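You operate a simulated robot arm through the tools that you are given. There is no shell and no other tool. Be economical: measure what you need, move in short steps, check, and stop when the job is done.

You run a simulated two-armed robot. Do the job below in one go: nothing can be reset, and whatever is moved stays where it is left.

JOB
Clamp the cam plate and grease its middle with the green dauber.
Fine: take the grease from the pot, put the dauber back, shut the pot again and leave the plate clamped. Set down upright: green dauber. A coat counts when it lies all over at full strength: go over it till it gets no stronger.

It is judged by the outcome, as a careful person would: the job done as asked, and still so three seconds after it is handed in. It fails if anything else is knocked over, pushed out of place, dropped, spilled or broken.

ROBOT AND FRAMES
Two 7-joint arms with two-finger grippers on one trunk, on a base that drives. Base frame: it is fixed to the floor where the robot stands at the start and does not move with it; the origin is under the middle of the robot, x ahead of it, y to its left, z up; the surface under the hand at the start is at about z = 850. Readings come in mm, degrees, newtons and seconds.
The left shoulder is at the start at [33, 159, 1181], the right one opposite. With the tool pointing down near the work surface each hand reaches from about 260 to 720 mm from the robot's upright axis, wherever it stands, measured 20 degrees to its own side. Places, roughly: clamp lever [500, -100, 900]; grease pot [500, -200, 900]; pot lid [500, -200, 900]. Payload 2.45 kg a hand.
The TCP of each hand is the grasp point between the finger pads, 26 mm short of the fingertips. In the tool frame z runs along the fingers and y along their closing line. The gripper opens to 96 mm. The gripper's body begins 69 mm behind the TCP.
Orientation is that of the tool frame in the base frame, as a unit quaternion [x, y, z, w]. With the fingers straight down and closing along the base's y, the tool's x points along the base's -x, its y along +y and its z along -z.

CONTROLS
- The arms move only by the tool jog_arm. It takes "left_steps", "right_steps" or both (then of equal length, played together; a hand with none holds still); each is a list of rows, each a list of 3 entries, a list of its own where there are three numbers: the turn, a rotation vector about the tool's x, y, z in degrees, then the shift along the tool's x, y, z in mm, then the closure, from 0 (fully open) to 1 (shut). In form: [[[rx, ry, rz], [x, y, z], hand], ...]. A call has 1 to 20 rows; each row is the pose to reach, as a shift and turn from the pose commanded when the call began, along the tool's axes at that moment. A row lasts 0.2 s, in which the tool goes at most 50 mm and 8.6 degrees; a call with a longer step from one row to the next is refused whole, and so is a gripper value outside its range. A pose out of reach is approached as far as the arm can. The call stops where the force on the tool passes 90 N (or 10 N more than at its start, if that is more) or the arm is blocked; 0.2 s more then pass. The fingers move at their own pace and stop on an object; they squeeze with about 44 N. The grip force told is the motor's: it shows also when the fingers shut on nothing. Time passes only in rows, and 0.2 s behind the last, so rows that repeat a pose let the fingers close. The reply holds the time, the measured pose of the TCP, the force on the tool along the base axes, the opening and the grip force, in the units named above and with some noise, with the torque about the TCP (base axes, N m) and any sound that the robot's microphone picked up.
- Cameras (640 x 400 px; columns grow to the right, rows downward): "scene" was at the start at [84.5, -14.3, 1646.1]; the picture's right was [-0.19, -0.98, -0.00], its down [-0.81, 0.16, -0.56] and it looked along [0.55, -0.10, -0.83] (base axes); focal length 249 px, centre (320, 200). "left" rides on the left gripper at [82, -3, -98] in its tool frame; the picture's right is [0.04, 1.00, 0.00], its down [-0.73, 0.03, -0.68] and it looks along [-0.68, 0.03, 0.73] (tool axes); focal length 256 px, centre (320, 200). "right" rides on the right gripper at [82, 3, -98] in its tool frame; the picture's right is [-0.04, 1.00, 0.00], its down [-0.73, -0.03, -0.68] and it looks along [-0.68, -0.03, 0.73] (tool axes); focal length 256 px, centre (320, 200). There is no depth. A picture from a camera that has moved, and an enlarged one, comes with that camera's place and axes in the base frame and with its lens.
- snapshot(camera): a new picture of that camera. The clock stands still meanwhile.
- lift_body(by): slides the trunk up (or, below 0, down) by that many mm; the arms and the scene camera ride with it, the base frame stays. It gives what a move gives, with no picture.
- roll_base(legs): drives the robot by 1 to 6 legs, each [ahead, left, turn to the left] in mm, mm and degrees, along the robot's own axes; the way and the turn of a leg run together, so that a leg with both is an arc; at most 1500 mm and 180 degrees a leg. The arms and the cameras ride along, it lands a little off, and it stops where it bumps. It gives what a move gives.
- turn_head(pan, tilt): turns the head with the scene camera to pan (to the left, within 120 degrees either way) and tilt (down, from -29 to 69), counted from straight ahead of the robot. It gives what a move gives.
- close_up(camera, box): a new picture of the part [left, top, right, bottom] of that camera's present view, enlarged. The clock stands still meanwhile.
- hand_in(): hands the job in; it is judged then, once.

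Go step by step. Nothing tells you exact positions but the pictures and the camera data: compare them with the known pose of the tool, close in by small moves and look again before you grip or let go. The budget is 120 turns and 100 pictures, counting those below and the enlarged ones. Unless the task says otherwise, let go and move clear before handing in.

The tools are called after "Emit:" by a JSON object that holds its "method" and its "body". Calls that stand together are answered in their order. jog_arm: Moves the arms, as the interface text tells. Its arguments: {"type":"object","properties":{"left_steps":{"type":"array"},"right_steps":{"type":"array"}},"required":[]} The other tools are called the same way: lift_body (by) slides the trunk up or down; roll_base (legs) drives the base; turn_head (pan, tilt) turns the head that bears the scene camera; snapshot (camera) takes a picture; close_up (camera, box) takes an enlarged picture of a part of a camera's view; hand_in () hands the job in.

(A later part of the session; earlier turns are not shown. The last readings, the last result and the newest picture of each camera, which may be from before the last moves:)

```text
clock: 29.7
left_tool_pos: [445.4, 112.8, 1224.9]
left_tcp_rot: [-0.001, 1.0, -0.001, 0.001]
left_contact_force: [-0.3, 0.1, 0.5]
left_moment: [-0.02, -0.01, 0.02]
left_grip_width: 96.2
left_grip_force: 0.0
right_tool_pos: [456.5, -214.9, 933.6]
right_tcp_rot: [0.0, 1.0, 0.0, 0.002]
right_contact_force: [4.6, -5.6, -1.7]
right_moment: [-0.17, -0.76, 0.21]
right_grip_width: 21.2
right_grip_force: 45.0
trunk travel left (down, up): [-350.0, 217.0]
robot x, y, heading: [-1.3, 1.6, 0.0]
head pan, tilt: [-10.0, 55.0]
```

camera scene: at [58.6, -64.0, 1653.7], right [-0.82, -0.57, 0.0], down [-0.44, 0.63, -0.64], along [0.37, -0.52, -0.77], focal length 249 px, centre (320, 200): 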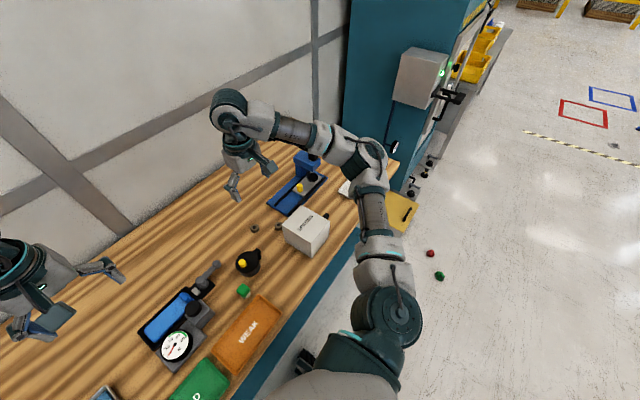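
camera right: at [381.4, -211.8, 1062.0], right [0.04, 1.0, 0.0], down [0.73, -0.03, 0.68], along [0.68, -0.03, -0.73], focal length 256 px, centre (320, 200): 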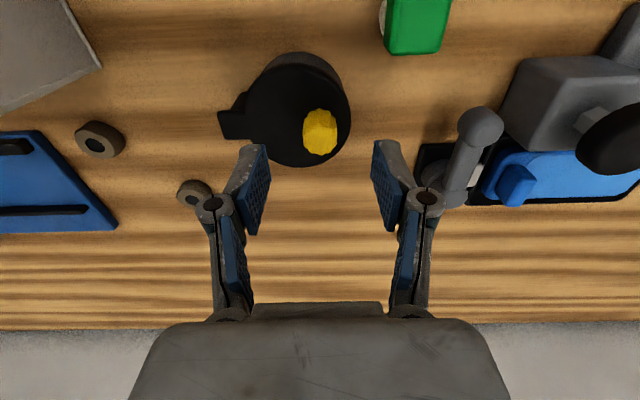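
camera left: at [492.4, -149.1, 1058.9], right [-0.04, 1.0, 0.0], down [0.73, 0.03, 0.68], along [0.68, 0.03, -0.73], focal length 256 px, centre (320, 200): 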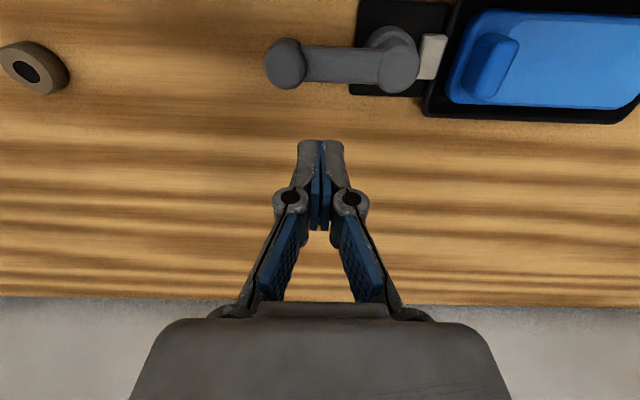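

A push toward -x moved with about 5 N. Let me look at whether the lid turned or the pot slid.

Emit:
{"method": "close_up", "body": {"camera": "scene", "box": [335, 205, 399, 245]}}

Emit:
{"method": "close_up", "body": {"camera": "right", "box": [200, 80, 440, 230]}}

```text
10.00 times, centred on (367, 225) of scene
camera zoom: at [86.9, -14.6, 1647.0], right [-0.17, -0.98, 0.0], down [-0.81, 0.14, -0.57], along [0.56, -0.1, -0.82], focal length 2489 px, centre (-150, -50)
```

zoom: 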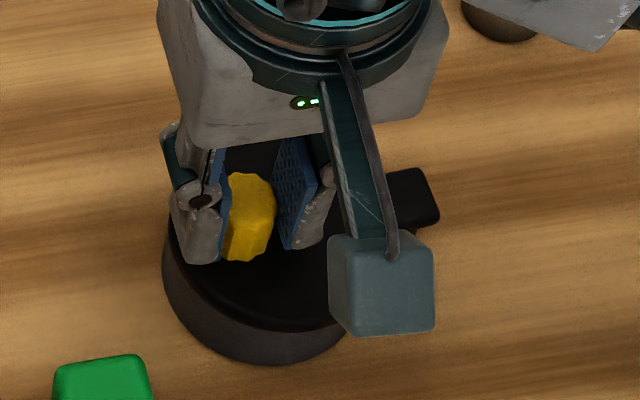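

```text
2.67 times, centred on (320, 155) of right
camera zoom: at [375.3, -212.0, 1030.1], right [0.04, 1.0, 0.0], down [0.73, -0.03, 0.68], along [0.68, -0.03, -0.73], focal length 683 px, centre (320, 320)
```

zoom: 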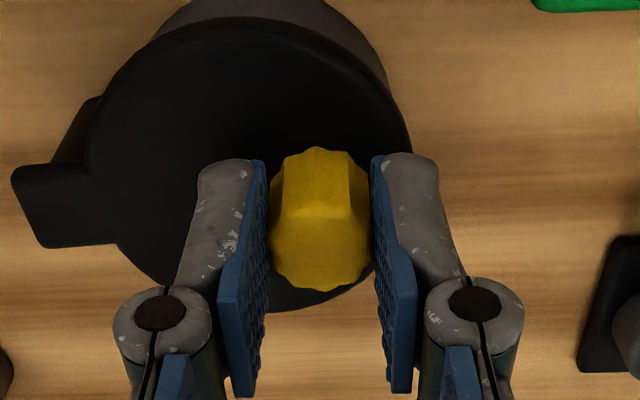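

The lid turned about its post toward -x while the pot stayed put. I'll swing it along the arc with the hand turning along.

Emit:
{"method": "jog_arm", "body": {"right_steps": [[[0, 0, -8], [9, -1, 0], 1], [[0, 0, -16], [17, -3.5, 0], 1], [[0, 0, -24], [25, -7, 0], 1], [[0, 0, -32], [32, -11.7, 0], 1], [[0, 0, -32], [32, -11.7, 0], 1]]}}

Emit:
{"method": "close_up", "body": {"camera": "scene", "box": [310, 190, 438, 270]}}

```text
clock: 30.9
left_tool_pos: [444.7, 110.6, 1225.2]
left_tcp_rot: [-0.001, 1.0, 0.001, 0.0]
left_contact_force: [-0.3, -0.8, 1.0]
left_moment: [-0.02, -0.02, 0.0]
left_grip_width: 96.2
left_grip_force: 0.0
right_tool_pos: [425.4, -228.6, 931.2]
right_tcp_rot: [-0.275, 0.961, 0.001, 0.001]
right_contact_force: [6.3, -15.9, 6.3]
right_moment: [-0.51, 0.07, -0.32]
right_grip_width: 21.3
right_grip_force: 44.8
trunk travel left (down, up): [-350.0, 217.0]
robot x, y, heading: [0.8, 0.3, 0.1]
head pan, tilt: [-10.0, 55.0]
```

```text
5.00 times, centred on (374, 230) of scene
camera zoom: at [86.0, -18.6, 1647.1], right [-0.17, -0.98, 0.0], down [-0.81, 0.15, -0.57], along [0.56, -0.1, -0.82], focal length 1245 px, centre (50, 50)
```

zoom: 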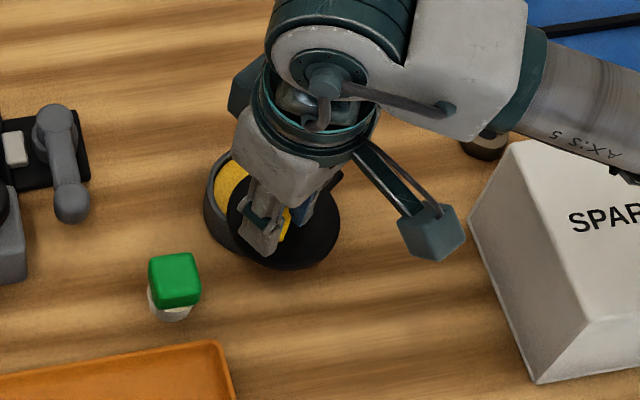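

The lid is swinging and shows yellow grease; the side force suggests the true radius is ~55 mm with pivot about [462,-270]. Continuing on the corrected arc.

Emit:
{"method": "jog_arm", "body": {"right_steps": [[[0, 0, -8], [7.9, -3.6, 0], 1], [[0, 0, -16], [15.1, -6.6, 0], 1], [[0, 0, -24], [21.7, -10.4, 0], 1], [[0, 0, -32], [27.8, -15, 0], 1], [[0, 0, -32], [27.8, -15, 0], 1]]}}

Emit:
{"method": "close_up", "body": {"camera": "scene", "box": [310, 190, 438, 270]}}

```text
clock: 32.1
left_tool_pos: [455.6, 108.8, 1222.7]
left_tcp_rot: [0.0, 1.0, 0.002, -0.002]
left_contact_force: [0.4, -0.1, -1.0]
left_moment: [-0.05, 0.03, -0.02]
left_grip_width: 96.0
left_grip_force: 0.0
right_tool_pos: [403.5, -255.5, 935.6]
right_tcp_rot: [-0.48, 0.877, -0.024, 0.01]
right_contact_force: [66.3, -28.0, -16.1]
right_moment: [0.44, -1.64, -0.28]
right_grip_width: 21.5
right_grip_force: 44.6
right hand out of reach, approached as far as the arm can: row 3, 4, 5
trunk travel left (down, up): [-350.0, 217.0]
robot x, y, heading: [1.1, 2.2, -0.1]
head pan, tilt: [-10.0, 55.0]
```

```text
5.00 times, centred on (374, 230) of scene
camera zoom: at [105.7, -27.7, 1645.7], right [-0.17, -0.98, -0.01], down [-0.82, 0.15, -0.56], along [0.55, -0.09, -0.83], focal length 1245 px, centre (50, 50)
```

zoom: 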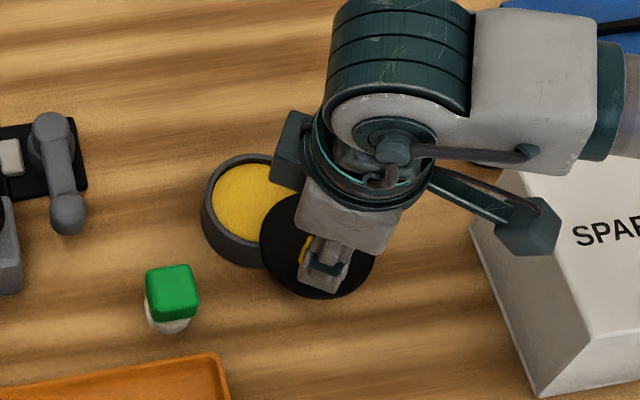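

The arm ran into its limit and is straining (66 N), but the lid is open enough to expose the grease. I'll release the knob right away and rise.

Emit:
{"method": "jog_arm", "body": {"right_steps": [[[0, 0, -16], [14, -7, 0], 0.75], [[0, 0, -16], [14, -7, 0], 0.6], [[0, 0, -16], [14, -7, 0], 0.55], [[0, 0, -16], [14, -7, 0], 0.55]]}}

Emit:
{"method": "snapshot", "body": {"camera": "right"}}

```text
refused: row 1 steps farther than a row can; nothing moved
```

```text
62 pictures are left
camera right: at [353.5, -319.0, 1033.7], right [-0.82, 0.57, -0.05], down [0.39, 0.62, 0.67], along [0.42, 0.53, -0.74], focal length 256 px, centre (320, 200)
```

right: 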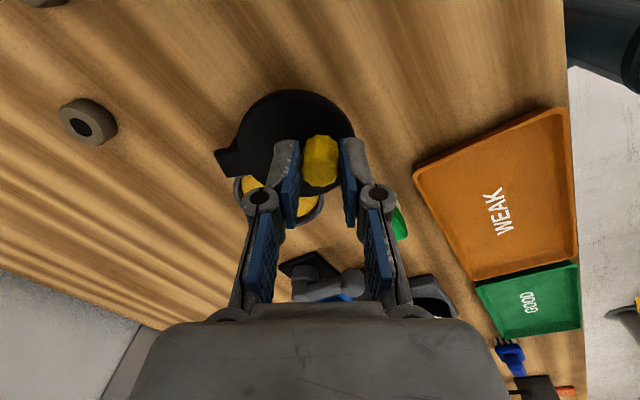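

That was refused; I'll instead ease back a little and open in place.

Emit:
{"method": "jog_arm", "body": {"right_steps": [[[0, 0, 4], [-5, -1, 0], 1], [[0, 0, 8], [-9.8, -1.9, 0], 1], [[0, 0, 8], [-9.8, -1.9, 0], 1]]}}

```text
clock: 32.9
left_tool_pos: [452.9, 107.9, 1223.9]
left_tcp_rot: [-0.001, 1.0, 0.002, -0.002]
left_contact_force: [-0.7, 0.4, -0.1]
left_moment: [-0.01, 0.01, 0.02]
left_grip_width: 95.9
left_grip_force: 0.1
right_tool_pos: [407.0, -249.2, 935.3]
right_tcp_rot: [-0.418, 0.908, -0.024, 0.01]
right_contact_force: [62.9, -33.4, -1.8]
right_moment: [-1.06, -0.6, -0.1]
right_grip_width: 21.4
right_grip_force: 44.9
trunk travel left (down, up): [-350.0, 217.0]
robot x, y, heading: [0.7, -0.5, -0.1]
head pan, tilt: [-10.0, 55.0]
```

The remaining force is radial (hand pulling the knob outward), so I'll ease the command toward the post before opening.

Emit:
{"method": "jog_arm", "body": {"right_steps": [[[0, 0, 0], [-1.4, -4.7, 0], 1], [[0, 0, 0], [-2.8, -9, 0], 1], [[0, 0, 0], [-2.8, -9, 0], 1]]}}

```text
clock: 33.7
left_tool_pos: [448.6, 110.9, 1223.1]
left_tcp_rot: [-0.002, 1.0, 0.001, -0.002]
left_contact_force: [-0.2, -0.2, 0.5]
left_moment: [-0.03, 0.0, 0.01]
left_grip_width: 96.1
left_grip_force: 0.0
right_tool_pos: [407.8, -248.1, 936.0]
right_tcp_rot: [-0.422, 0.906, -0.019, 0.006]
right_contact_force: [30.2, -21.0, -11.4]
right_moment: [-0.26, -0.65, -0.24]
right_grip_width: 21.4
right_grip_force: 44.9
trunk travel left (down, up): [-350.0, 217.0]
robot x, y, heading: [6.5, 1.0, -0.2]
head pan, tilt: [-10.0, 55.0]
```

Force is halving as expected; the same step once more, then open.

Emit:
{"method": "jog_arm", "body": {"right_steps": [[[0, 0, 0], [-1.4, -4.5, 0], 1], [[0, 0, 0], [-2.8, -8, 0], 1], [[0, 0, 0], [-2.8, -8, 0], 1]]}}

Emit:
{"method": "jog_arm", "body": {"right_steps": [[[0, 0, 0], [0, 0, 0], 0.7], [[0, 0, 0], [0, 0, 0], 0.5], [[0, 0, 0], [0, 0, 0], 0.5]]}}

Emit:
{"method": "snapshot", "body": {"camera": "right"}}

```text
clock: 34.5
left_tool_pos: [444.6, 114.4, 1225.5]
left_tcp_rot: [-0.001, 1.0, 0.0, 0.001]
left_contact_force: [0.1, 0.2, -0.1]
left_moment: [0.0, 0.03, 0.01]
left_grip_width: 96.1
left_grip_force: 0.0
right_tool_pos: [407.8, -246.5, 935.9]
right_tcp_rot: [-0.424, 0.906, -0.017, 0.001]
right_contact_force: [-15.6, 3.9, -32.6]
right_moment: [-0.34, 0.88, -0.21]
right_grip_width: 21.2
right_grip_force: 45.1
trunk travel left (down, up): [-350.0, 217.0]
robot x, y, heading: [-3.0, 1.7, -0.2]
head pan, tilt: [-10.0, 55.0]
```

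```text
clock: 35.3
left_tool_pos: [445.7, 111.8, 1226.0]
left_tcp_rot: [-0.002, 1.0, 0.0, 0.002]
left_contact_force: [0.5, 0.8, 0.1]
left_moment: [-0.02, 0.0, 0.0]
left_grip_width: 95.8
left_grip_force: 0.0
right_tool_pos: [412.4, -249.3, 939.3]
right_tcp_rot: [-0.422, 0.906, -0.019, 0.006]
right_contact_force: [0.0, 0.3, -0.2]
right_moment: [0.01, -0.01, 0.02]
right_grip_width: 47.9
right_grip_force: 0.0
trunk travel left (down, up): [-350.0, 217.0]
robot x, y, heading: [-0.2, 1.0, 0.0]
head pan, tilt: [-10.0, 55.0]
```

```text
61 pictures are left
camera right: at [354.9, -306.4, 1037.3], right [-0.74, 0.67, -0.04], down [0.48, 0.56, 0.68], along [0.48, 0.48, -0.74], focal length 256 px, centre (320, 200)
```

right: 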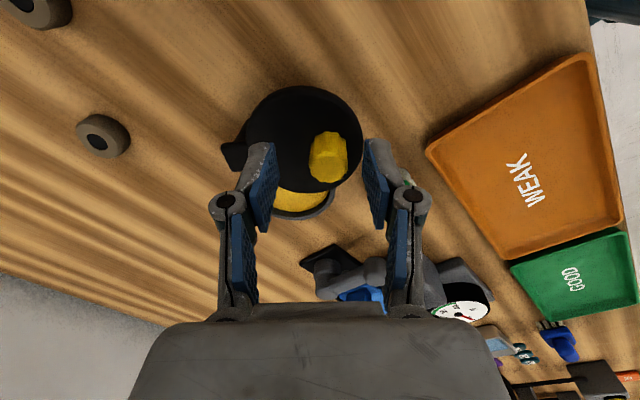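

Released. I'll rise and turn the hand back to straight, then look at pot and dauber.

Emit:
{"method": "jog_arm", "body": {"right_steps": [[[0, 0, 0], [0, 0, -40], 0.4], [[0, 0, 0], [0, 0, -80], 0.2], [[-0.3, 0.1, 7.1], [0, 0, -110], 0], [[-0.6, 0.2, 14.3], [0, 0, -120], 0], [[-1, 0.3, 21.4], [0, 0, -120], 0], [[-1.3, 0.4, 28.6], [0, 0, -120], 0], [[-1.6, 0.5, 35.7], [0, 0, -120], 0], [[-1.9, 0.6, 42.9], [0, 0, -120], 0], [[-2.25, 0.7, 50], [0, 0, -120], 0], [[-2.25, 0.7, 50], [0, 0, -120], 0]]}}

Emit:
{"method": "snapshot", "body": {"camera": "right"}}

Emit:
{"method": "close_up", "body": {"camera": "scene", "box": [310, 200, 438, 280]}}

```text
clock: 37.5
left_tool_pos: [445.4, 112.6, 1225.7]
left_tcp_rot: [-0.001, 1.0, 0.0, 0.001]
left_contact_force: [-0.3, -0.9, -0.1]
left_moment: [0.0, 0.03, -0.03]
left_grip_width: 96.0
left_grip_force: 0.0
right_tool_pos: [408.1, -244.2, 1057.6]
right_tcp_rot: [0.0, 1.0, 0.001, 0.0]
right_contact_force: [-0.3, -0.7, -0.2]
right_moment: [0.03, -0.01, 0.0]
right_grip_width: 96.0
right_grip_force: 0.0
trunk travel left (down, up): [-350.0, 217.0]
robot x, y, heading: [1.0, 1.4, 0.1]
head pan, tilt: [-10.0, 55.0]
```

```text
60 pictures are left
camera right: at [327.5, -240.7, 1156.9], right [0.04, 1.0, 0.0], down [0.73, -0.03, 0.68], along [0.68, -0.03, -0.73], focal length 256 px, centre (320, 200)
```

right: 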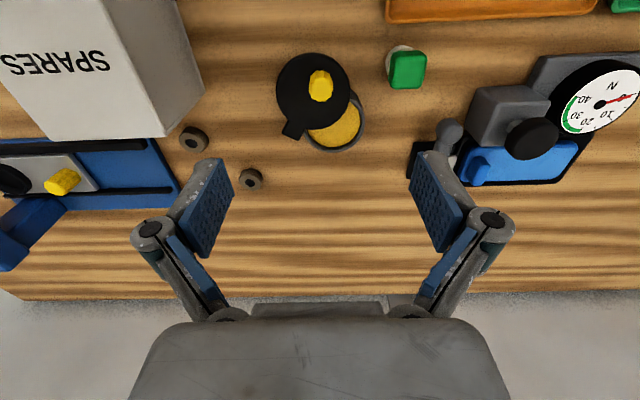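

```text
5.00 times, centred on (374, 240) of scene
camera zoom: at [85.2, -12.1, 1647.2], right [-0.17, -0.98, 0.0], down [-0.81, 0.14, -0.57], along [0.56, -0.1, -0.82], focal length 1245 px, centre (50, 0)
```

zoom: 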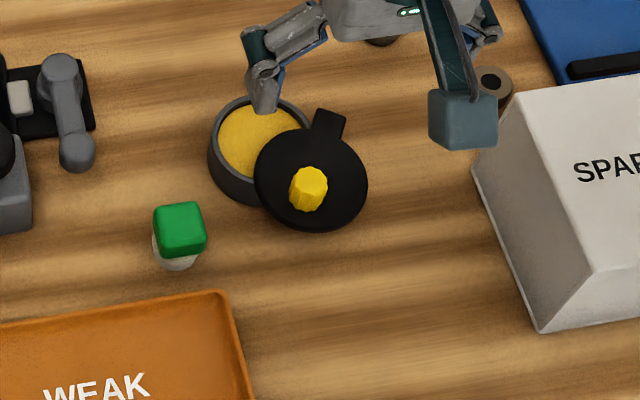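

The pot is unmoved and the lid is about 65° open. I'll push the knob a bit further with closed fingers to free the mouth fully.

Emit:
{"method": "jog_arm", "body": {"right_steps": [[[0, 0, 0], [-3, 15, 30], 1], [[0, 0, 0], [-6, 32, 60], 1], [[0, 0, 0], [-6, 32, 95], 1], [[0, 0, 0], [-6, 32, 123], 1], [[0, 0, 0], [-6, 32, 123], 1], [[0, 0, 0], [-5, 22, 123], 1], [[0, 0, 0], [-3, 15, 123], 1], [[0, 0, 0], [-2, 8, 123], 1], [[0, 0, 0], [-1, 3, 123], 1], [[0, 0, 0], [-1, 3, 123], 1]]}}

Emit:
{"method": "close_up", "body": {"camera": "right", "box": [200, 60, 440, 210]}}

```text
clock: 39.7
left_tool_pos: [445.4, 112.1, 1225.1]
left_tcp_rot: [-0.001, 1.0, -0.001, 0.001]
left_contact_force: [-0.8, 0.2, -1.1]
left_moment: [0.0, 0.03, -0.01]
left_grip_width: 96.2
left_grip_force: 0.1
right_tool_pos: [410.1, -241.9, 935.9]
right_tcp_rot: [0.0, 1.0, 0.0, 0.0]
right_contact_force: [-0.1, -0.1, -0.5]
right_moment: [0.0, 0.0, 0.0]
right_grip_width: 0.0
right_grip_force: 28.1
trunk travel left (down, up): [-350.0, 217.0]
robot x, y, heading: [-1.9, -1.3, -0.1]
head pan, tilt: [-10.0, 55.0]
```

```text
2.67 times, centred on (320, 135) of right
camera zoom: at [328.1, -237.9, 1033.5], right [0.04, 1.0, 0.0], down [0.73, -0.03, 0.68], along [0.68, -0.03, -0.73], focal length 683 px, centre (320, 373)
```

zoom: 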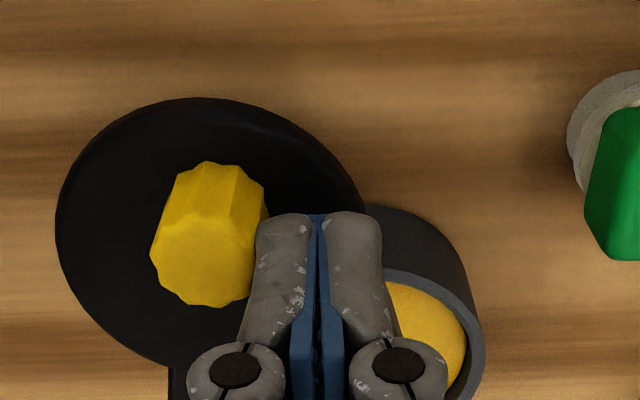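

The lid is now about 90° open. Rising and moving to above the dauber.

Emit:
{"method": "jog_arm", "body": {"right_steps": [[[0, 0, 0], [0, 6, -20], 1], [[0, 0, 0], [0, 10, -60], 0.8], [[0, 0, 0], [0, 40, -85], 0.5], [[0, 0, 0], [0, 75, -85], 0.4], [[0, 0, 0], [0, 90, -85], 0.4], [[0, 0, 0], [0, 90, -85], 0.4]]}}

Emit:
{"method": "snapshot", "body": {"camera": "right"}}

Emit:
{"method": "close_up", "body": {"camera": "scene", "box": [310, 210, 406, 270]}}

```text
clock: 41.1
left_tool_pos: [445.0, 113.0, 1224.6]
left_tcp_rot: [-0.001, 1.0, -0.001, 0.002]
left_contact_force: [0.2, 0.2, -0.6]
left_moment: [0.02, 0.01, -0.01]
left_grip_width: 96.0
left_grip_force: 0.0
right_tool_pos: [410.2, -149.7, 1021.5]
right_tcp_rot: [0.0, 1.0, -0.001, 0.0]
right_contact_force: [0.1, -0.9, -0.3]
right_moment: [0.0, 0.02, -0.04]
right_grip_width: 57.4
right_grip_force: 0.0
trunk travel left (down, up): [-350.0, 217.0]
robot x, y, heading: [-2.3, 2.9, -0.1]
head pan, tilt: [-10.0, 55.0]
```

```text
57 pictures are left
camera right: at [328.4, -146.6, 1118.5], right [0.04, 1.0, 0.0], down [0.73, -0.03, 0.68], along [0.68, -0.03, -0.73], focal length 256 px, centre (320, 200)
```

right: 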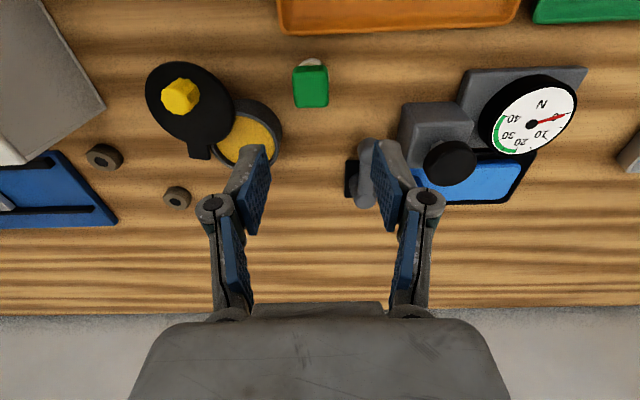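

```text
6.67 times, centred on (358, 240) of scene
camera zoom: at [85.4, -11.1, 1647.2], right [-0.17, -0.98, 0.0], down [-0.81, 0.14, -0.57], along [0.56, -0.1, -0.82], focal length 1659 px, centre (67, -67)
```

zoom: 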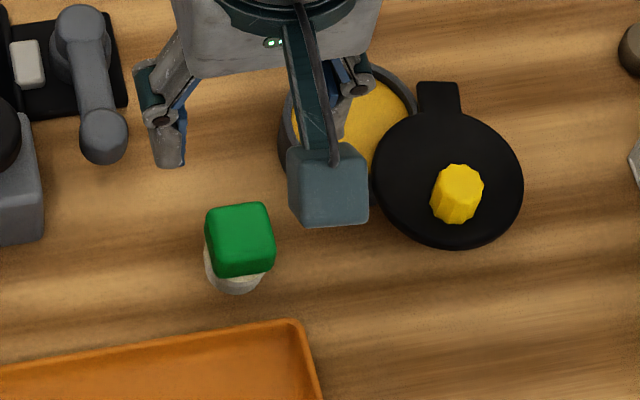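

Dauber is at about [411,-158], top near z≈885. I'll come lower and look again before gripping.

Emit:
{"method": "jog_arm", "body": {"right_steps": [[[0, 0, 0], [8, -4, 35], 0.35], [[0, 0, 0], [20, -8, 75], 0.35], [[0, 0, 0], [20, -8, 75], 0.35]]}}

Emit:
{"method": "snapshot", "body": {"camera": "right"}}

Emit:
{"method": "close_up", "body": {"camera": "scene", "box": [310, 210, 390, 260]}}

```text
clock: 41.9
left_tool_pos: [445.1, 113.2, 1226.6]
left_tcp_rot: [-0.001, 1.0, 0.0, 0.001]
left_contact_force: [-0.4, -0.4, -0.1]
left_moment: [0.0, -0.01, -0.01]
left_grip_width: 95.9
left_grip_force: 0.0
right_tool_pos: [390.8, -159.0, 944.4]
right_tcp_rot: [0.0, 1.0, -0.001, 0.0]
right_contact_force: [-0.3, -0.9, 0.3]
right_moment: [0.0, 0.01, -0.03]
right_grip_width: 62.2
right_grip_force: 0.0
trunk travel left (down, up): [-350.0, 217.0]
robot x, y, heading: [0.5, -0.1, 0.1]
head pan, tilt: [-10.0, 55.0]
```

```text
55 pictures are left
camera right: at [308.7, -155.1, 1043.8], right [0.04, 1.0, 0.0], down [0.73, -0.03, 0.68], along [0.68, -0.03, -0.73], focal length 256 px, centre (320, 200)
```

right: 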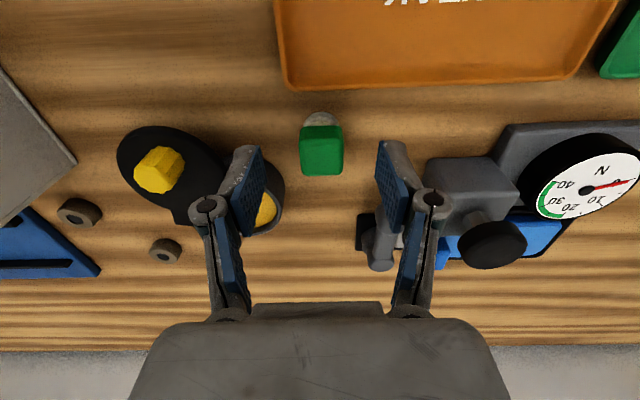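

```text
8.00 times, centred on (350, 235) of scene
camera zoom: at [85.5, -11.4, 1647.2], right [-0.17, -0.98, 0.0], down [-0.81, 0.14, -0.57], along [0.56, -0.1, -0.82], focal length 1991 px, centre (80, -80)
```

zoom: 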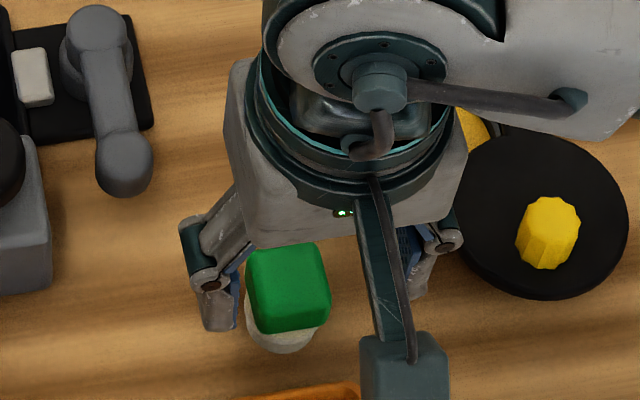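

Emit:
{"method": "close_up", "body": {"camera": "right", "box": [270, 95, 366, 185]}}

```text
4.44 times, centred on (318, 140) of right
camera zoom: at [308.7, -155.1, 1043.8], right [0.04, 1.0, 0.0], down [0.73, -0.03, 0.68], along [0.68, -0.03, -0.73], focal length 1138 px, centre (329, 467)
```

zoom: 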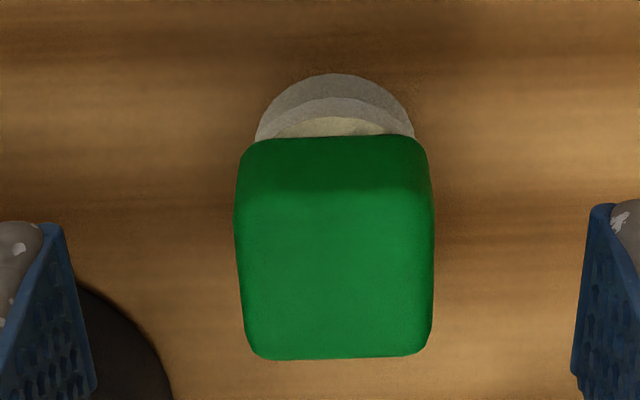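

The dauber sits in a small white dish: green block centred near [414,-158], spanning z≈868–885. I'll go down so that the fingertips stay just above the dish and grip.

Emit:
{"method": "jog_arm", "body": {"right_steps": [[[0, 0, 0], [-12, 1, 10], 0.35], [[0, 0, 0], [-23, 1, 25], 0.35], [[0, 0, 0], [-23, 1, 49], 0.35], [[0, 0, 0], [-23, 1, 49], 0.35]]}}

Emit:
{"method": "close_up", "body": {"camera": "right", "box": [240, 110, 400, 210]}}

Emit:
{"method": "close_up", "body": {"camera": "scene", "box": [310, 210, 390, 260]}}

```text
clock: 42.9
left_tool_pos: [444.2, 115.0, 1226.2]
left_tcp_rot: [-0.001, 1.0, 0.0, 0.001]
left_contact_force: [0.1, 0.7, -0.4]
left_moment: [0.01, 0.0, 0.0]
left_grip_width: 96.0
left_grip_force: 0.0
right_tool_pos: [412.8, -159.0, 896.7]
right_tcp_rot: [0.001, 1.0, -0.001, 0.001]
right_contact_force: [0.3, 0.3, -0.1]
right_moment: [0.01, 0.0, 0.02]
right_grip_width: 62.3
right_grip_force: 0.0
trunk travel left (down, up): [-350.0, 217.0]
robot x, y, heading: [-0.5, -2.5, 0.2]
head pan, tilt: [-10.0, 55.0]
```

```text
4.00 times, centred on (320, 160) of right
camera zoom: at [331.7, -154.7, 994.7], right [0.04, 1.0, 0.0], down [0.73, -0.03, 0.68], along [0.68, -0.03, -0.73], focal length 1024 px, centre (320, 360)
```

zoom: 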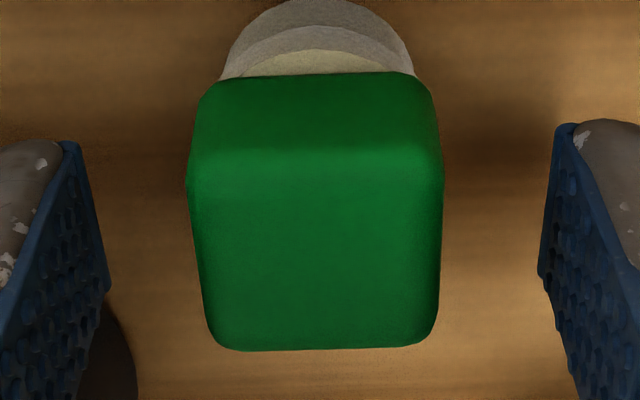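

```text
8.00 times, centred on (350, 235) of scene
camera zoom: at [85.4, -11.2, 1647.2], right [-0.17, -0.98, 0.0], down [-0.81, 0.14, -0.57], along [0.56, -0.1, -0.82], focal length 1991 px, centre (80, -80)
```

zoom: 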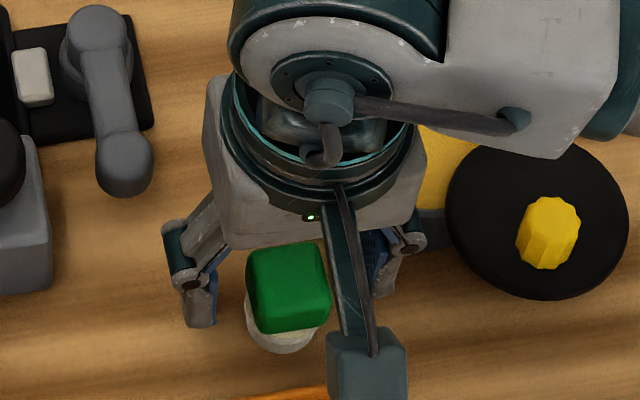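

The block is centred between the fingers. Closing now.

Emit:
{"method": "jog_arm", "body": {"right_steps": [[[0, 0, 0], [-2, 0.3, 0], 0.5], [[0, 0, 0], [-2, 0.3, 0], 0.8], [[0, 0, 0], [-2, 0.3, 0], 1], [[0, 0, 0], [-2, 0.3, 0], 1]]}}

Emit:
{"method": "jog_arm", "body": {"right_steps": [[[0, 0, 0], [0, 0, -15], 1], [[0, 0, 0], [0, 0, -40], 1], [[0, 0, 0], [0, 0, -70], 1], [[0, 0, 0], [0, 0, -70], 1]]}}

Emit:
{"method": "close_up", "body": {"camera": "right", "box": [200, 60, 440, 210]}}

Emit:
{"method": "close_up", "body": {"camera": "scene", "box": [310, 200, 422, 270]}}

```text
clock: 43.9
left_tool_pos: [445.1, 113.3, 1226.2]
left_tcp_rot: [0.0, 1.0, 0.0, 0.001]
left_contact_force: [0.3, -1.6, 0.1]
left_moment: [0.01, 0.01, 0.01]
left_grip_width: 96.1
left_grip_force: 0.1
right_tool_pos: [415.2, -158.0, 897.5]
right_tcp_rot: [0.0, 1.0, -0.001, -0.001]
right_contact_force: [0.5, 0.0, 0.8]
right_moment: [-0.01, -0.02, 0.02]
right_grip_width: 32.1
right_grip_force: 44.1
trunk travel left (down, up): [-350.0, 217.0]
robot x, y, heading: [1.9, -0.5, 0.2]
head pan, tilt: [-10.0, 55.0]
```

```text
clock: 44.9
left_tool_pos: [444.5, 113.4, 1224.8]
left_tcp_rot: [0.0, 1.0, 0.0, 0.001]
left_contact_force: [-0.3, -0.7, 0.3]
left_moment: [0.02, 0.02, 0.01]
left_grip_width: 96.0
left_grip_force: 0.1
right_tool_pos: [415.9, -158.6, 966.0]
right_tcp_rot: [0.001, 1.0, -0.001, -0.001]
right_contact_force: [-0.4, 0.0, -0.2]
right_moment: [0.01, 0.0, 0.0]
right_grip_width: 0.0
right_grip_force: 28.5
trunk travel left (down, up): [-350.0, 217.0]
robot x, y, heading: [-0.6, 6.4, -0.1]
head pan, tilt: [-10.0, 55.0]
```

```text
2.67 times, centred on (320, 135) of right
camera zoom: at [334.1, -154.9, 1065.5], right [0.04, 1.0, 0.0], down [0.73, -0.03, 0.68], along [0.68, -0.03, -0.73], focal length 683 px, centre (320, 373)
```

zoom: 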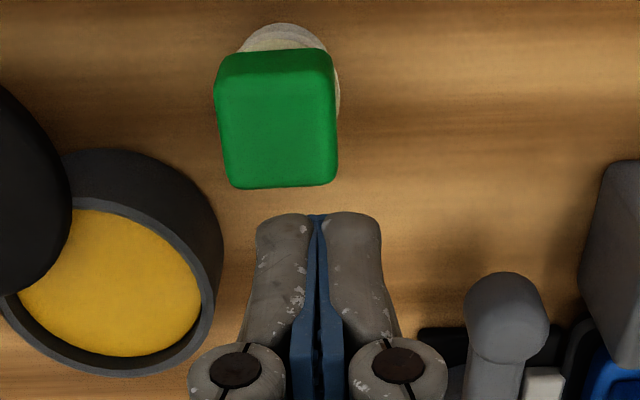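

```text
5.71 times, centred on (366, 235) of scene
camera zoom: at [85.6, -11.3, 1647.1], right [-0.17, -0.98, 0.0], down [-0.81, 0.14, -0.57], along [0.56, -0.1, -0.82], focal length 1422 px, centre (57, 0)
```

zoom: 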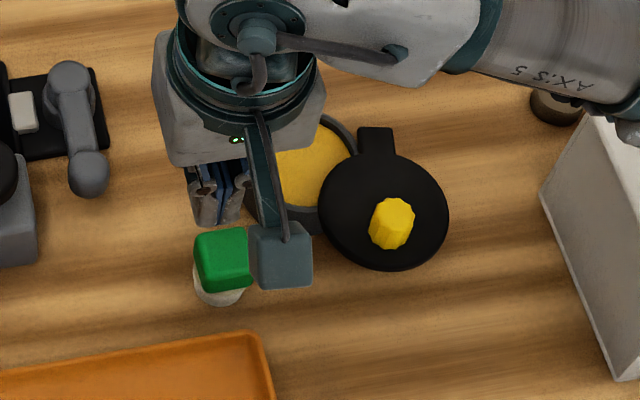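

The grip slipped: the fingers were too high and the dauber shifted about 10 mm to -y (still upright, now at about [416,-169.5]). I'll re-approach and grip ~10 mm lower.

Emit:
{"method": "jog_arm", "body": {"right_steps": [[[0, 0, 0], [0, -5, 0], 0.6], [[0, 0, 0], [0, -11, 0], 0.35], [[0, 0, 0], [0, -11, 0], 0.35], [[0, 0, 0], [0, -11, 35], 0.35], [[0, 0, 0], [0, -11, 65], 0.35], [[0, 0, 0], [0, -11, 72], 0.35], [[0, 0, 0], [0, -11, 72], 0.35]]}}

Emit:
{"method": "close_up", "body": {"camera": "right", "box": [240, 110, 400, 210]}}

```text
clock: 46.5
left_tool_pos: [444.8, 114.0, 1225.8]
left_tcp_rot: [-0.001, 1.0, 0.001, 0.001]
left_contact_force: [0.4, 0.3, -0.5]
left_moment: [0.01, 0.03, 0.03]
left_grip_width: 96.0
left_grip_force: 0.0
right_tool_pos: [416.0, -168.3, 893.1]
right_tcp_rot: [0.001, 1.0, 0.0, 0.0]
right_contact_force: [-0.1, -0.6, -0.5]
right_moment: [0.04, 0.01, 0.03]
right_grip_width: 62.1
right_grip_force: 0.1
trunk travel left (down, up): [-350.0, 217.0]
robot x, y, heading: [-1.9, -0.6, -0.2]
head pan, tilt: [-10.0, 55.0]
```

```text
4.00 times, centred on (320, 160) of right
camera zoom: at [334.1, -165.0, 992.0], right [0.04, 1.0, 0.0], down [0.73, -0.03, 0.68], along [0.68, -0.03, -0.73], focal length 1024 px, centre (320, 360)
```

zoom: 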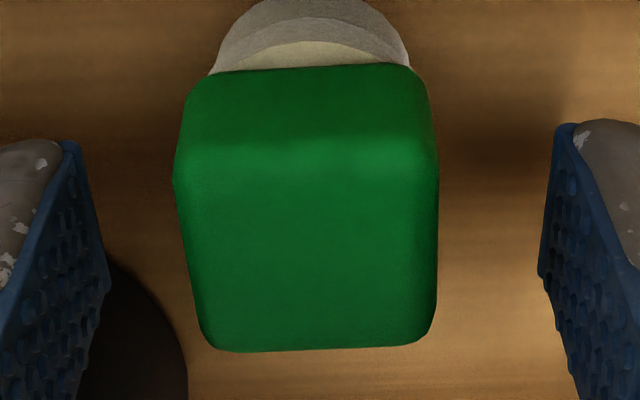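

The block spans about z 858–883. I'll shift 1.5 mm, lower 7 mm more, and grip.

Emit:
{"method": "jog_arm", "body": {"right_steps": [[[0, 0, 0], [0, -1.5, 4], 0.35], [[0, 0, 0], [0, -1.5, 7.5], 0.35], [[0, 0, 0], [0, -1.5, 7.5], 0.6], [[0, 0, 0], [0, -1.5, 7.5], 0.8], [[0, 0, 0], [0, -1.5, 7.5], 1], [[0, 0, 0], [0, -1.5, 7.5], 1]]}}

Emit:
{"method": "jog_arm", "body": {"right_steps": [[[0, 0, 0], [0, 0, -4], 1], [[0, 0, 0], [0, 0, -8], 1], [[0, 0, 0], [0, 0, -8], 1]]}}

Emit:
{"method": "close_up", "body": {"camera": "right", "box": [240, 110, 400, 210]}}

```text
clock: 47.9
left_tool_pos: [446.1, 114.0, 1224.9]
left_tcp_rot: [-0.001, 1.0, 0.0, 0.001]
left_contact_force: [-0.4, -0.2, 0.8]
left_moment: [-0.02, -0.03, 0.01]
left_grip_width: 95.8
left_grip_force: 0.1
right_tool_pos: [414.8, -170.1, 888.0]
right_tcp_rot: [0.001, 1.0, -0.001, 0.001]
right_contact_force: [1.1, -0.4, -0.1]
right_moment: [0.0, 0.01, 0.02]
right_grip_width: 32.3
right_grip_force: 44.2
trunk travel left (down, up): [-350.0, 217.0]
robot x, y, heading: [-0.7, -1.1, 0.0]
head pan, tilt: [-10.0, 55.0]
```

```text
clock: 48.7
left_tool_pos: [446.7, 113.0, 1225.6]
left_tcp_rot: [-0.002, 1.0, 0.0, 0.0]
left_contact_force: [0.0, -0.4, -0.5]
left_moment: [-0.02, 0.01, -0.03]
left_grip_width: 96.1
left_grip_force: 0.1
right_tool_pos: [415.0, -170.5, 894.6]
right_tcp_rot: [0.001, 1.0, 0.0, 0.0]
right_contact_force: [0.1, 0.2, -0.8]
right_moment: [0.0, -0.02, 0.03]
right_grip_width: 32.4
right_grip_force: 43.2
trunk travel left (down, up): [-350.0, 217.0]
robot x, y, heading: [-1.2, 1.2, 0.0]
head pan, tilt: [-10.0, 55.0]
```

```text
4.00 times, centred on (320, 160) of right
camera zoom: at [333.6, -167.0, 993.2], right [0.04, 1.0, 0.0], down [0.73, -0.03, 0.68], along [0.68, -0.03, -0.73], focal length 1024 px, centre (320, 360)
```

zoom: 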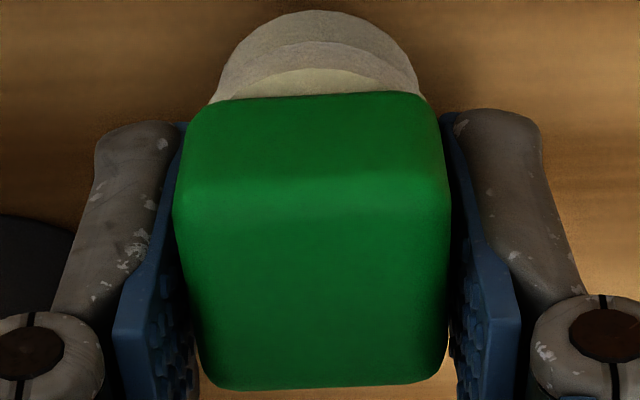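

It's held, and the white base seems to rise with it (it's the pad). Lifting further to confirm.

Emit:
{"method": "jog_arm", "body": {"right_steps": [[[0, 0, 0], [0, 0, -20], 1], [[0, 0, 0], [0, 0, -45], 1], [[0, 0, 0], [0, 0, -65], 1], [[0, 0, 0], [0, 0, -65], 1]]}}

Emit:
{"method": "snapshot", "body": {"camera": "right"}}

Emit:
{"method": "close_up", "body": {"camera": "scene", "box": [310, 190, 438, 270]}}

```text
clock: 49.7
left_tool_pos: [445.2, 114.0, 1226.0]
left_tcp_rot: [-0.001, 1.0, 0.0, 0.001]
left_contact_force: [0.0, 0.8, 0.4]
left_moment: [0.0, -0.01, 0.0]
left_grip_width: 96.1
left_grip_force: 0.1
right_tool_pos: [415.0, -170.8, 960.4]
right_tcp_rot: [0.0, 1.0, 0.0, 0.0]
right_contact_force: [0.4, -0.1, -1.2]
right_moment: [0.01, 0.02, 0.0]
right_grip_width: 32.1
right_grip_force: 44.3
trunk travel left (down, up): [-350.0, 217.0]
robot x, y, heading: [-0.5, -0.1, -0.2]
head pan, tilt: [-10.0, 55.0]
```

```text
46 pictures are left
camera right: at [334.3, -167.0, 1058.8], right [0.04, 1.0, 0.0], down [0.73, -0.03, 0.68], along [0.68, -0.03, -0.73], focal length 256 px, centre (320, 200)
```

right: 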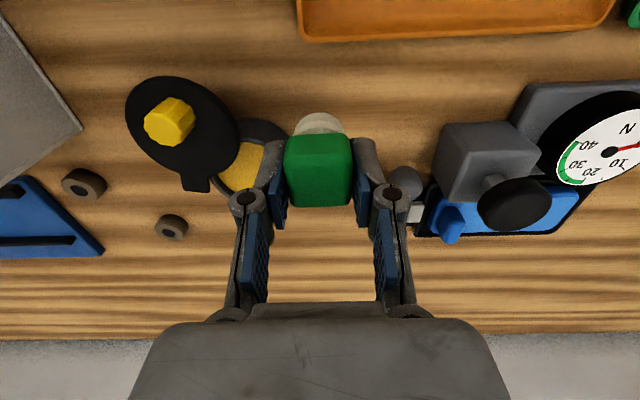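

```text
5.00 times, centred on (374, 230) of scene
camera zoom: at [85.6, -11.5, 1647.1], right [-0.17, -0.98, 0.0], down [-0.81, 0.14, -0.57], along [0.56, -0.1, -0.82], focal length 1245 px, centre (50, 50)
```

zoom: 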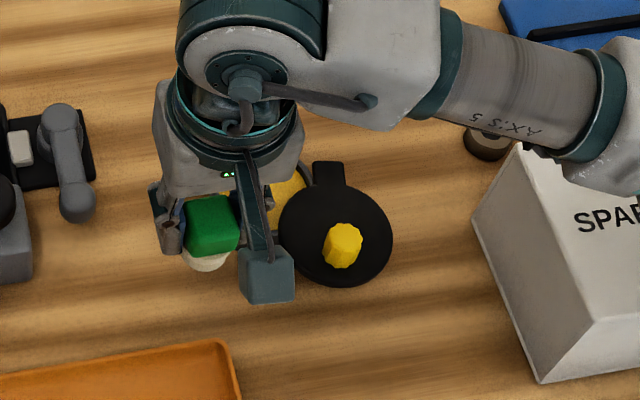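

The dauber is held with its pad exposed (bottom 38 mm below TCP). The lid still overhangs the mouth a bit, so I'll nudge the knob further with the outside of the finger, keeping the pad above the lid.

Emit:
{"method": "jog_arm", "body": {"right_steps": [[[0, 0, 0], [9, -20, 0], 1], [[0, 0, 0], [9, -42, 0], 1], [[0, 0, 0], [9, -42, 15], 1], [[0, 0, 0], [9, -52, 15], 1], [[0, 0, 0], [8, -60, 15], 1], [[0, 0, 0], [7, -66, 15], 1], [[0, 0, 0], [7, -66, 15], 1]]}}

Emit:
{"method": "close_up", "body": {"camera": "scene", "box": [310, 190, 438, 270]}}

```text
clock: 51.3
left_tool_pos: [444.4, 113.6, 1225.0]
left_tcp_rot: [-0.001, 1.0, 0.0, 0.001]
left_contact_force: [0.1, 0.3, 0.5]
left_moment: [-0.01, 0.01, -0.03]
left_grip_width: 96.1
left_grip_force: 0.1
right_tool_pos: [407.1, -236.4, 946.1]
right_tcp_rot: [0.0, 1.0, 0.0, 0.001]
right_contact_force: [-0.6, 0.5, 2.7]
right_moment: [-0.05, 0.06, -0.03]
right_grip_width: 32.5
right_grip_force: 43.7
trunk travel left (down, up): [-350.0, 217.0]
robot x, y, heading: [0.2, 1.0, 0.1]
head pan, tilt: [-10.0, 55.0]
```

```text
5.00 times, centred on (374, 230) of scene
camera zoom: at [84.6, -11.4, 1647.2], right [-0.17, -0.98, 0.0], down [-0.81, 0.14, -0.57], along [0.56, -0.1, -0.82], focal length 1245 px, centre (50, 50)
```

zoom: 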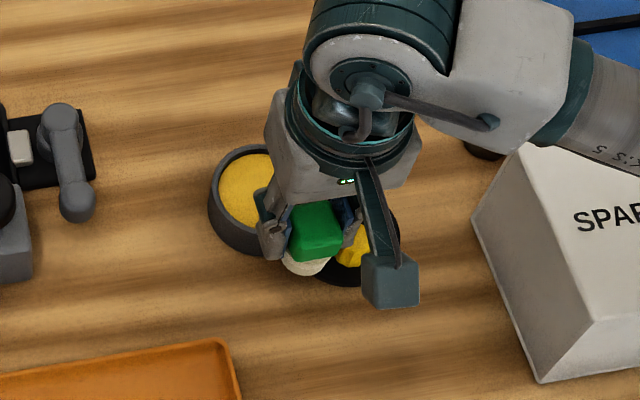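

Moving. A bit further, slightly higher.

Emit:
{"method": "jog_arm", "body": {"right_steps": [[[0, 0, 0], [0, -6, -2], 1], [[0, 0, 0], [-1, -12, -2], 1], [[0, 0, 0], [-3, -19, -2], 1], [[0, 0, 0], [-3, -19, -2], 1]]}}

Emit:
{"method": "jog_arm", "body": {"right_steps": [[[0, 0, 0], [0, 8, 0], 1], [[0, 0, 0], [0, 15, -20], 1], [[0, 0, 0], [-10, 40, -35], 1], [[0, 0, 0], [-30, 65, -35], 1], [[0, 0, 0], [-20, 90, -35], 1], [[0, 0, 0], [0, 90, -35], 1], [[0, 0, 0], [0, 90, -35], 1]]}}

Emit:
{"method": "snapshot", "body": {"camera": "right"}}

Emit:
{"method": "close_up", "body": {"camera": "scene", "box": [310, 190, 438, 270]}}

```text
clock: 52.3
left_tool_pos: [446.2, 113.2, 1225.1]
left_tcp_rot: [0.0, 1.0, 0.0, 0.0]
left_contact_force: [0.6, -0.1, 0.7]
left_moment: [-0.03, -0.02, 0.0]
left_grip_width: 96.0
left_grip_force: 0.1
right_tool_pos: [410.4, -255.5, 947.1]
right_tcp_rot: [0.002, 1.0, -0.001, 0.001]
right_contact_force: [-0.7, -0.8, -0.9]
right_moment: [0.02, -0.02, -0.01]
right_grip_width: 32.2
right_grip_force: 44.1
trunk travel left (down, up): [-350.0, 217.0]
robot x, y, heading: [1.8, -0.6, 0.1]
head pan, tilt: [-10.0, 55.0]
```

```text
clock: 53.9
left_tool_pos: [446.2, 111.8, 1224.2]
left_tcp_rot: [0.0, 1.0, 0.0, 0.001]
left_contact_force: [0.2, 0.4, -1.1]
left_moment: [0.02, -0.01, 0.01]
left_grip_width: 96.0
left_grip_force: 0.1
right_tool_pos: [411.0, -165.4, 979.7]
right_tcp_rot: [0.0, 1.0, 0.0, -0.001]
right_contact_force: [-0.8, 0.0, -0.2]
right_moment: [0.01, 0.01, 0.04]
right_grip_width: 32.4
right_grip_force: 43.9
trunk travel left (down, up): [-350.0, 217.0]
robot x, y, heading: [-3.7, -2.2, -0.0]
head pan, tilt: [-10.0, 55.0]
```

```text
43 pictures are left
camera right: at [330.0, -161.8, 1079.4], right [0.04, 1.0, 0.0], down [0.73, -0.03, 0.68], along [0.68, -0.03, -0.73], focal length 256 px, centre (320, 200)
```

right: 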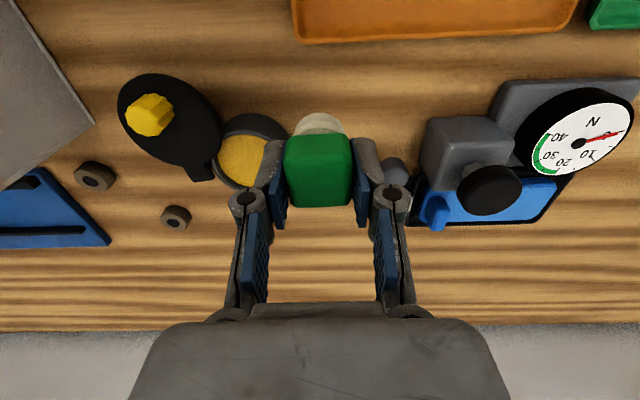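

```text
5.00 times, centred on (374, 230) of scene
camera zoom: at [86.1, -12.4, 1647.1], right [-0.17, -0.98, 0.0], down [-0.81, 0.14, -0.57], along [0.56, -0.1, -0.82], focal length 1245 px, centre (50, 50)
```

zoom: 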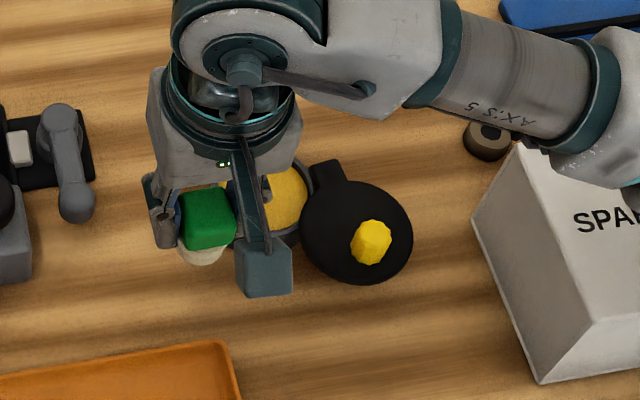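

The mouth is now clear. A close look at the pot to get its centre and grease level.

Emit:
{"method": "close_up", "body": {"camera": "right", "box": [110, 70, 300, 220]}}

Emit:
{"method": "close_up", "body": {"camera": "scene", "box": [340, 205, 404, 245]}}

```text
2.67 times, centred on (205, 145) of right
camera zoom: at [330.0, -161.8, 1079.4], right [0.04, 1.0, 0.0], down [0.73, -0.03, 0.68], along [0.68, -0.03, -0.73], focal length 683 px, centre (627, 347)
```

zoom: 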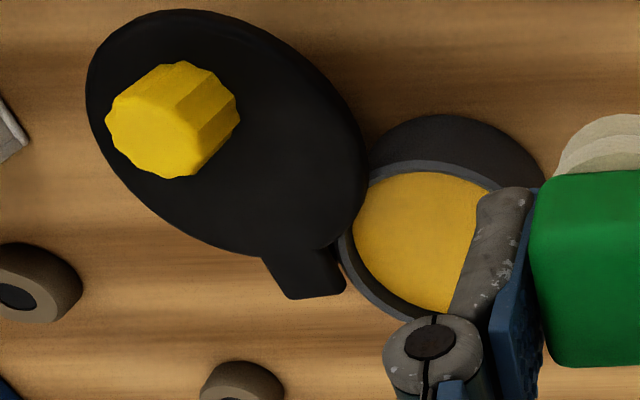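

```text
10.00 times, centred on (372, 225) of scene
camera zoom: at [86.1, -12.4, 1647.1], right [-0.17, -0.98, 0.0], down [-0.81, 0.14, -0.57], along [0.56, -0.1, -0.82], focal length 2489 px, centre (-200, -50)
```

zoom: 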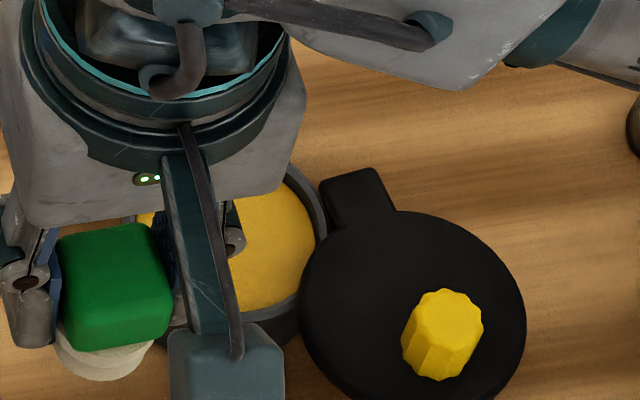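

Pot centre is about [457,-226], grease a few mm below the rim. I'll move over it and lower the pad gently.

Emit:
{"method": "jog_arm", "body": {"right_steps": [[[0, 0, 0], [-15, -20, 0], 1], [[0, 0, 0], [-31, -41, 0], 1], [[0, 0, 0], [-46, -61, 0], 1], [[0, 0, 0], [-46, -61, 25], 1], [[0, 0, 0], [-46, -61, 42], 1], [[0, 0, 0], [-46, -61, 42], 1]]}}

Emit:
{"method": "close_up", "body": {"camera": "scene", "box": [325, 200, 405, 250]}}

Emit:
{"method": "close_up", "body": {"camera": "right", "box": [200, 60, 440, 210]}}

```text
clock: 55.3
left_tool_pos: [445.3, 114.1, 1225.7]
left_tcp_rot: [-0.001, 1.0, 0.0, 0.002]
left_contact_force: [0.9, 0.6, -0.1]
left_moment: [0.01, 0.01, -0.02]
left_grip_width: 95.9
left_grip_force: 0.1
right_tool_pos: [456.0, -227.1, 939.9]
right_tcp_rot: [0.0, 1.0, 0.0, 0.0]
right_contact_force: [0.7, -0.5, -0.2]
right_moment: [0.0, -0.02, 0.03]
right_grip_width: 32.4
right_grip_force: 44.1
trunk travel left (down, up): [-350.0, 217.0]
robot x, y, heading: [-0.3, -1.4, 0.0]
head pan, tilt: [-10.0, 55.0]
```

```text
8.00 times, centred on (365, 225) of scene
camera zoom: at [85.4, -12.0, 1647.2], right [-0.17, -0.98, 0.0], down [-0.81, 0.14, -0.57], along [0.56, -0.1, -0.82], focal length 1991 px, centre (-40, 0)
```

zoom: 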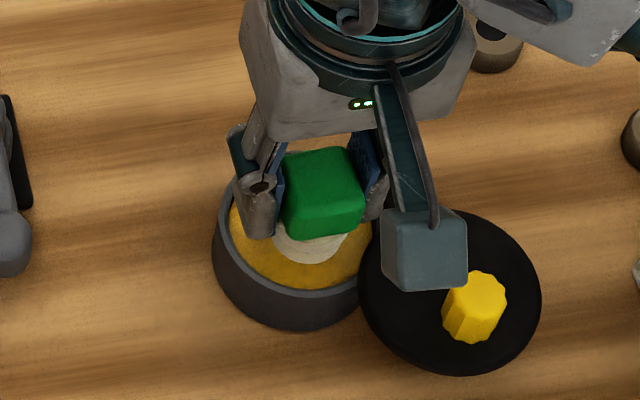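

```text
2.67 times, centred on (320, 135) of right
camera zoom: at [375.5, -223.1, 1037.9], right [0.04, 1.0, 0.0], down [0.73, -0.03, 0.68], along [0.68, -0.03, -0.73], focal length 683 px, centre (320, 373)
```

zoom: 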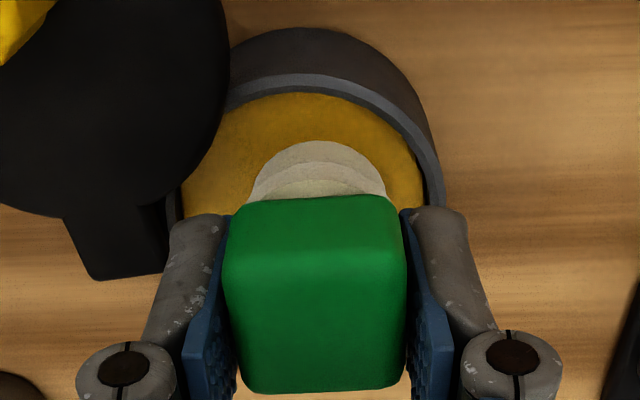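

Pad and pot are nearly concentric; I'll shift to [461,-227] (keeps the finger clear of the lid) and lower in small steps.

Emit:
{"method": "jog_arm", "body": {"right_steps": [[[0, 0, 0], [-5, 0, 0], 1], [[0, 0, 0], [-5, 0, 6], 1], [[0, 0, 0], [-5, 0, 12], 1], [[0, 0, 0], [-5, 0, 12], 1]]}}

Emit:
{"method": "close_up", "body": {"camera": "right", "box": [200, 60, 440, 210]}}

```text
clock: 56.3
left_tool_pos: [445.4, 112.8, 1226.1]
left_tcp_rot: [-0.001, 1.0, 0.0, 0.001]
left_contact_force: [-0.4, 0.0, -0.5]
left_moment: [-0.02, 0.01, -0.01]
left_grip_width: 96.0
left_grip_force: 0.0
right_tool_pos: [462.8, -226.7, 928.4]
right_tcp_rot: [0.0, 1.0, 0.0, 0.0]
right_contact_force: [0.1, -0.4, -1.4]
right_moment: [0.01, -0.03, 0.02]
right_grip_width: 32.5
right_grip_force: 44.3
trunk travel left (down, up): [-350.0, 217.0]
robot x, y, heading: [-0.7, -0.1, -0.0]
head pan, tilt: [-10.0, 55.0]
```

```text
2.67 times, centred on (320, 135) of right
camera zoom: at [380.5, -223.5, 1026.1], right [0.04, 1.0, 0.0], down [0.73, -0.03, 0.68], along [0.68, -0.03, -0.73], focal length 683 px, centre (320, 373)
```

zoom: 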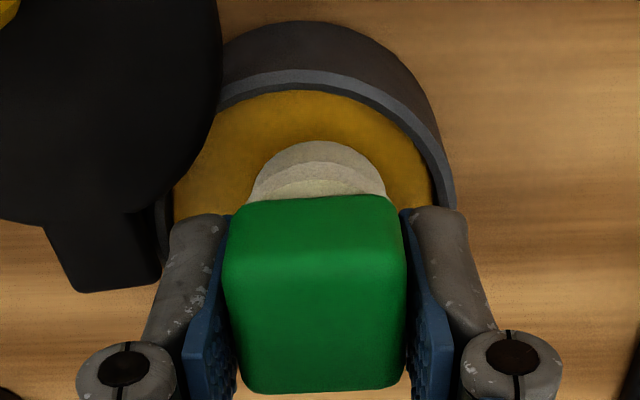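

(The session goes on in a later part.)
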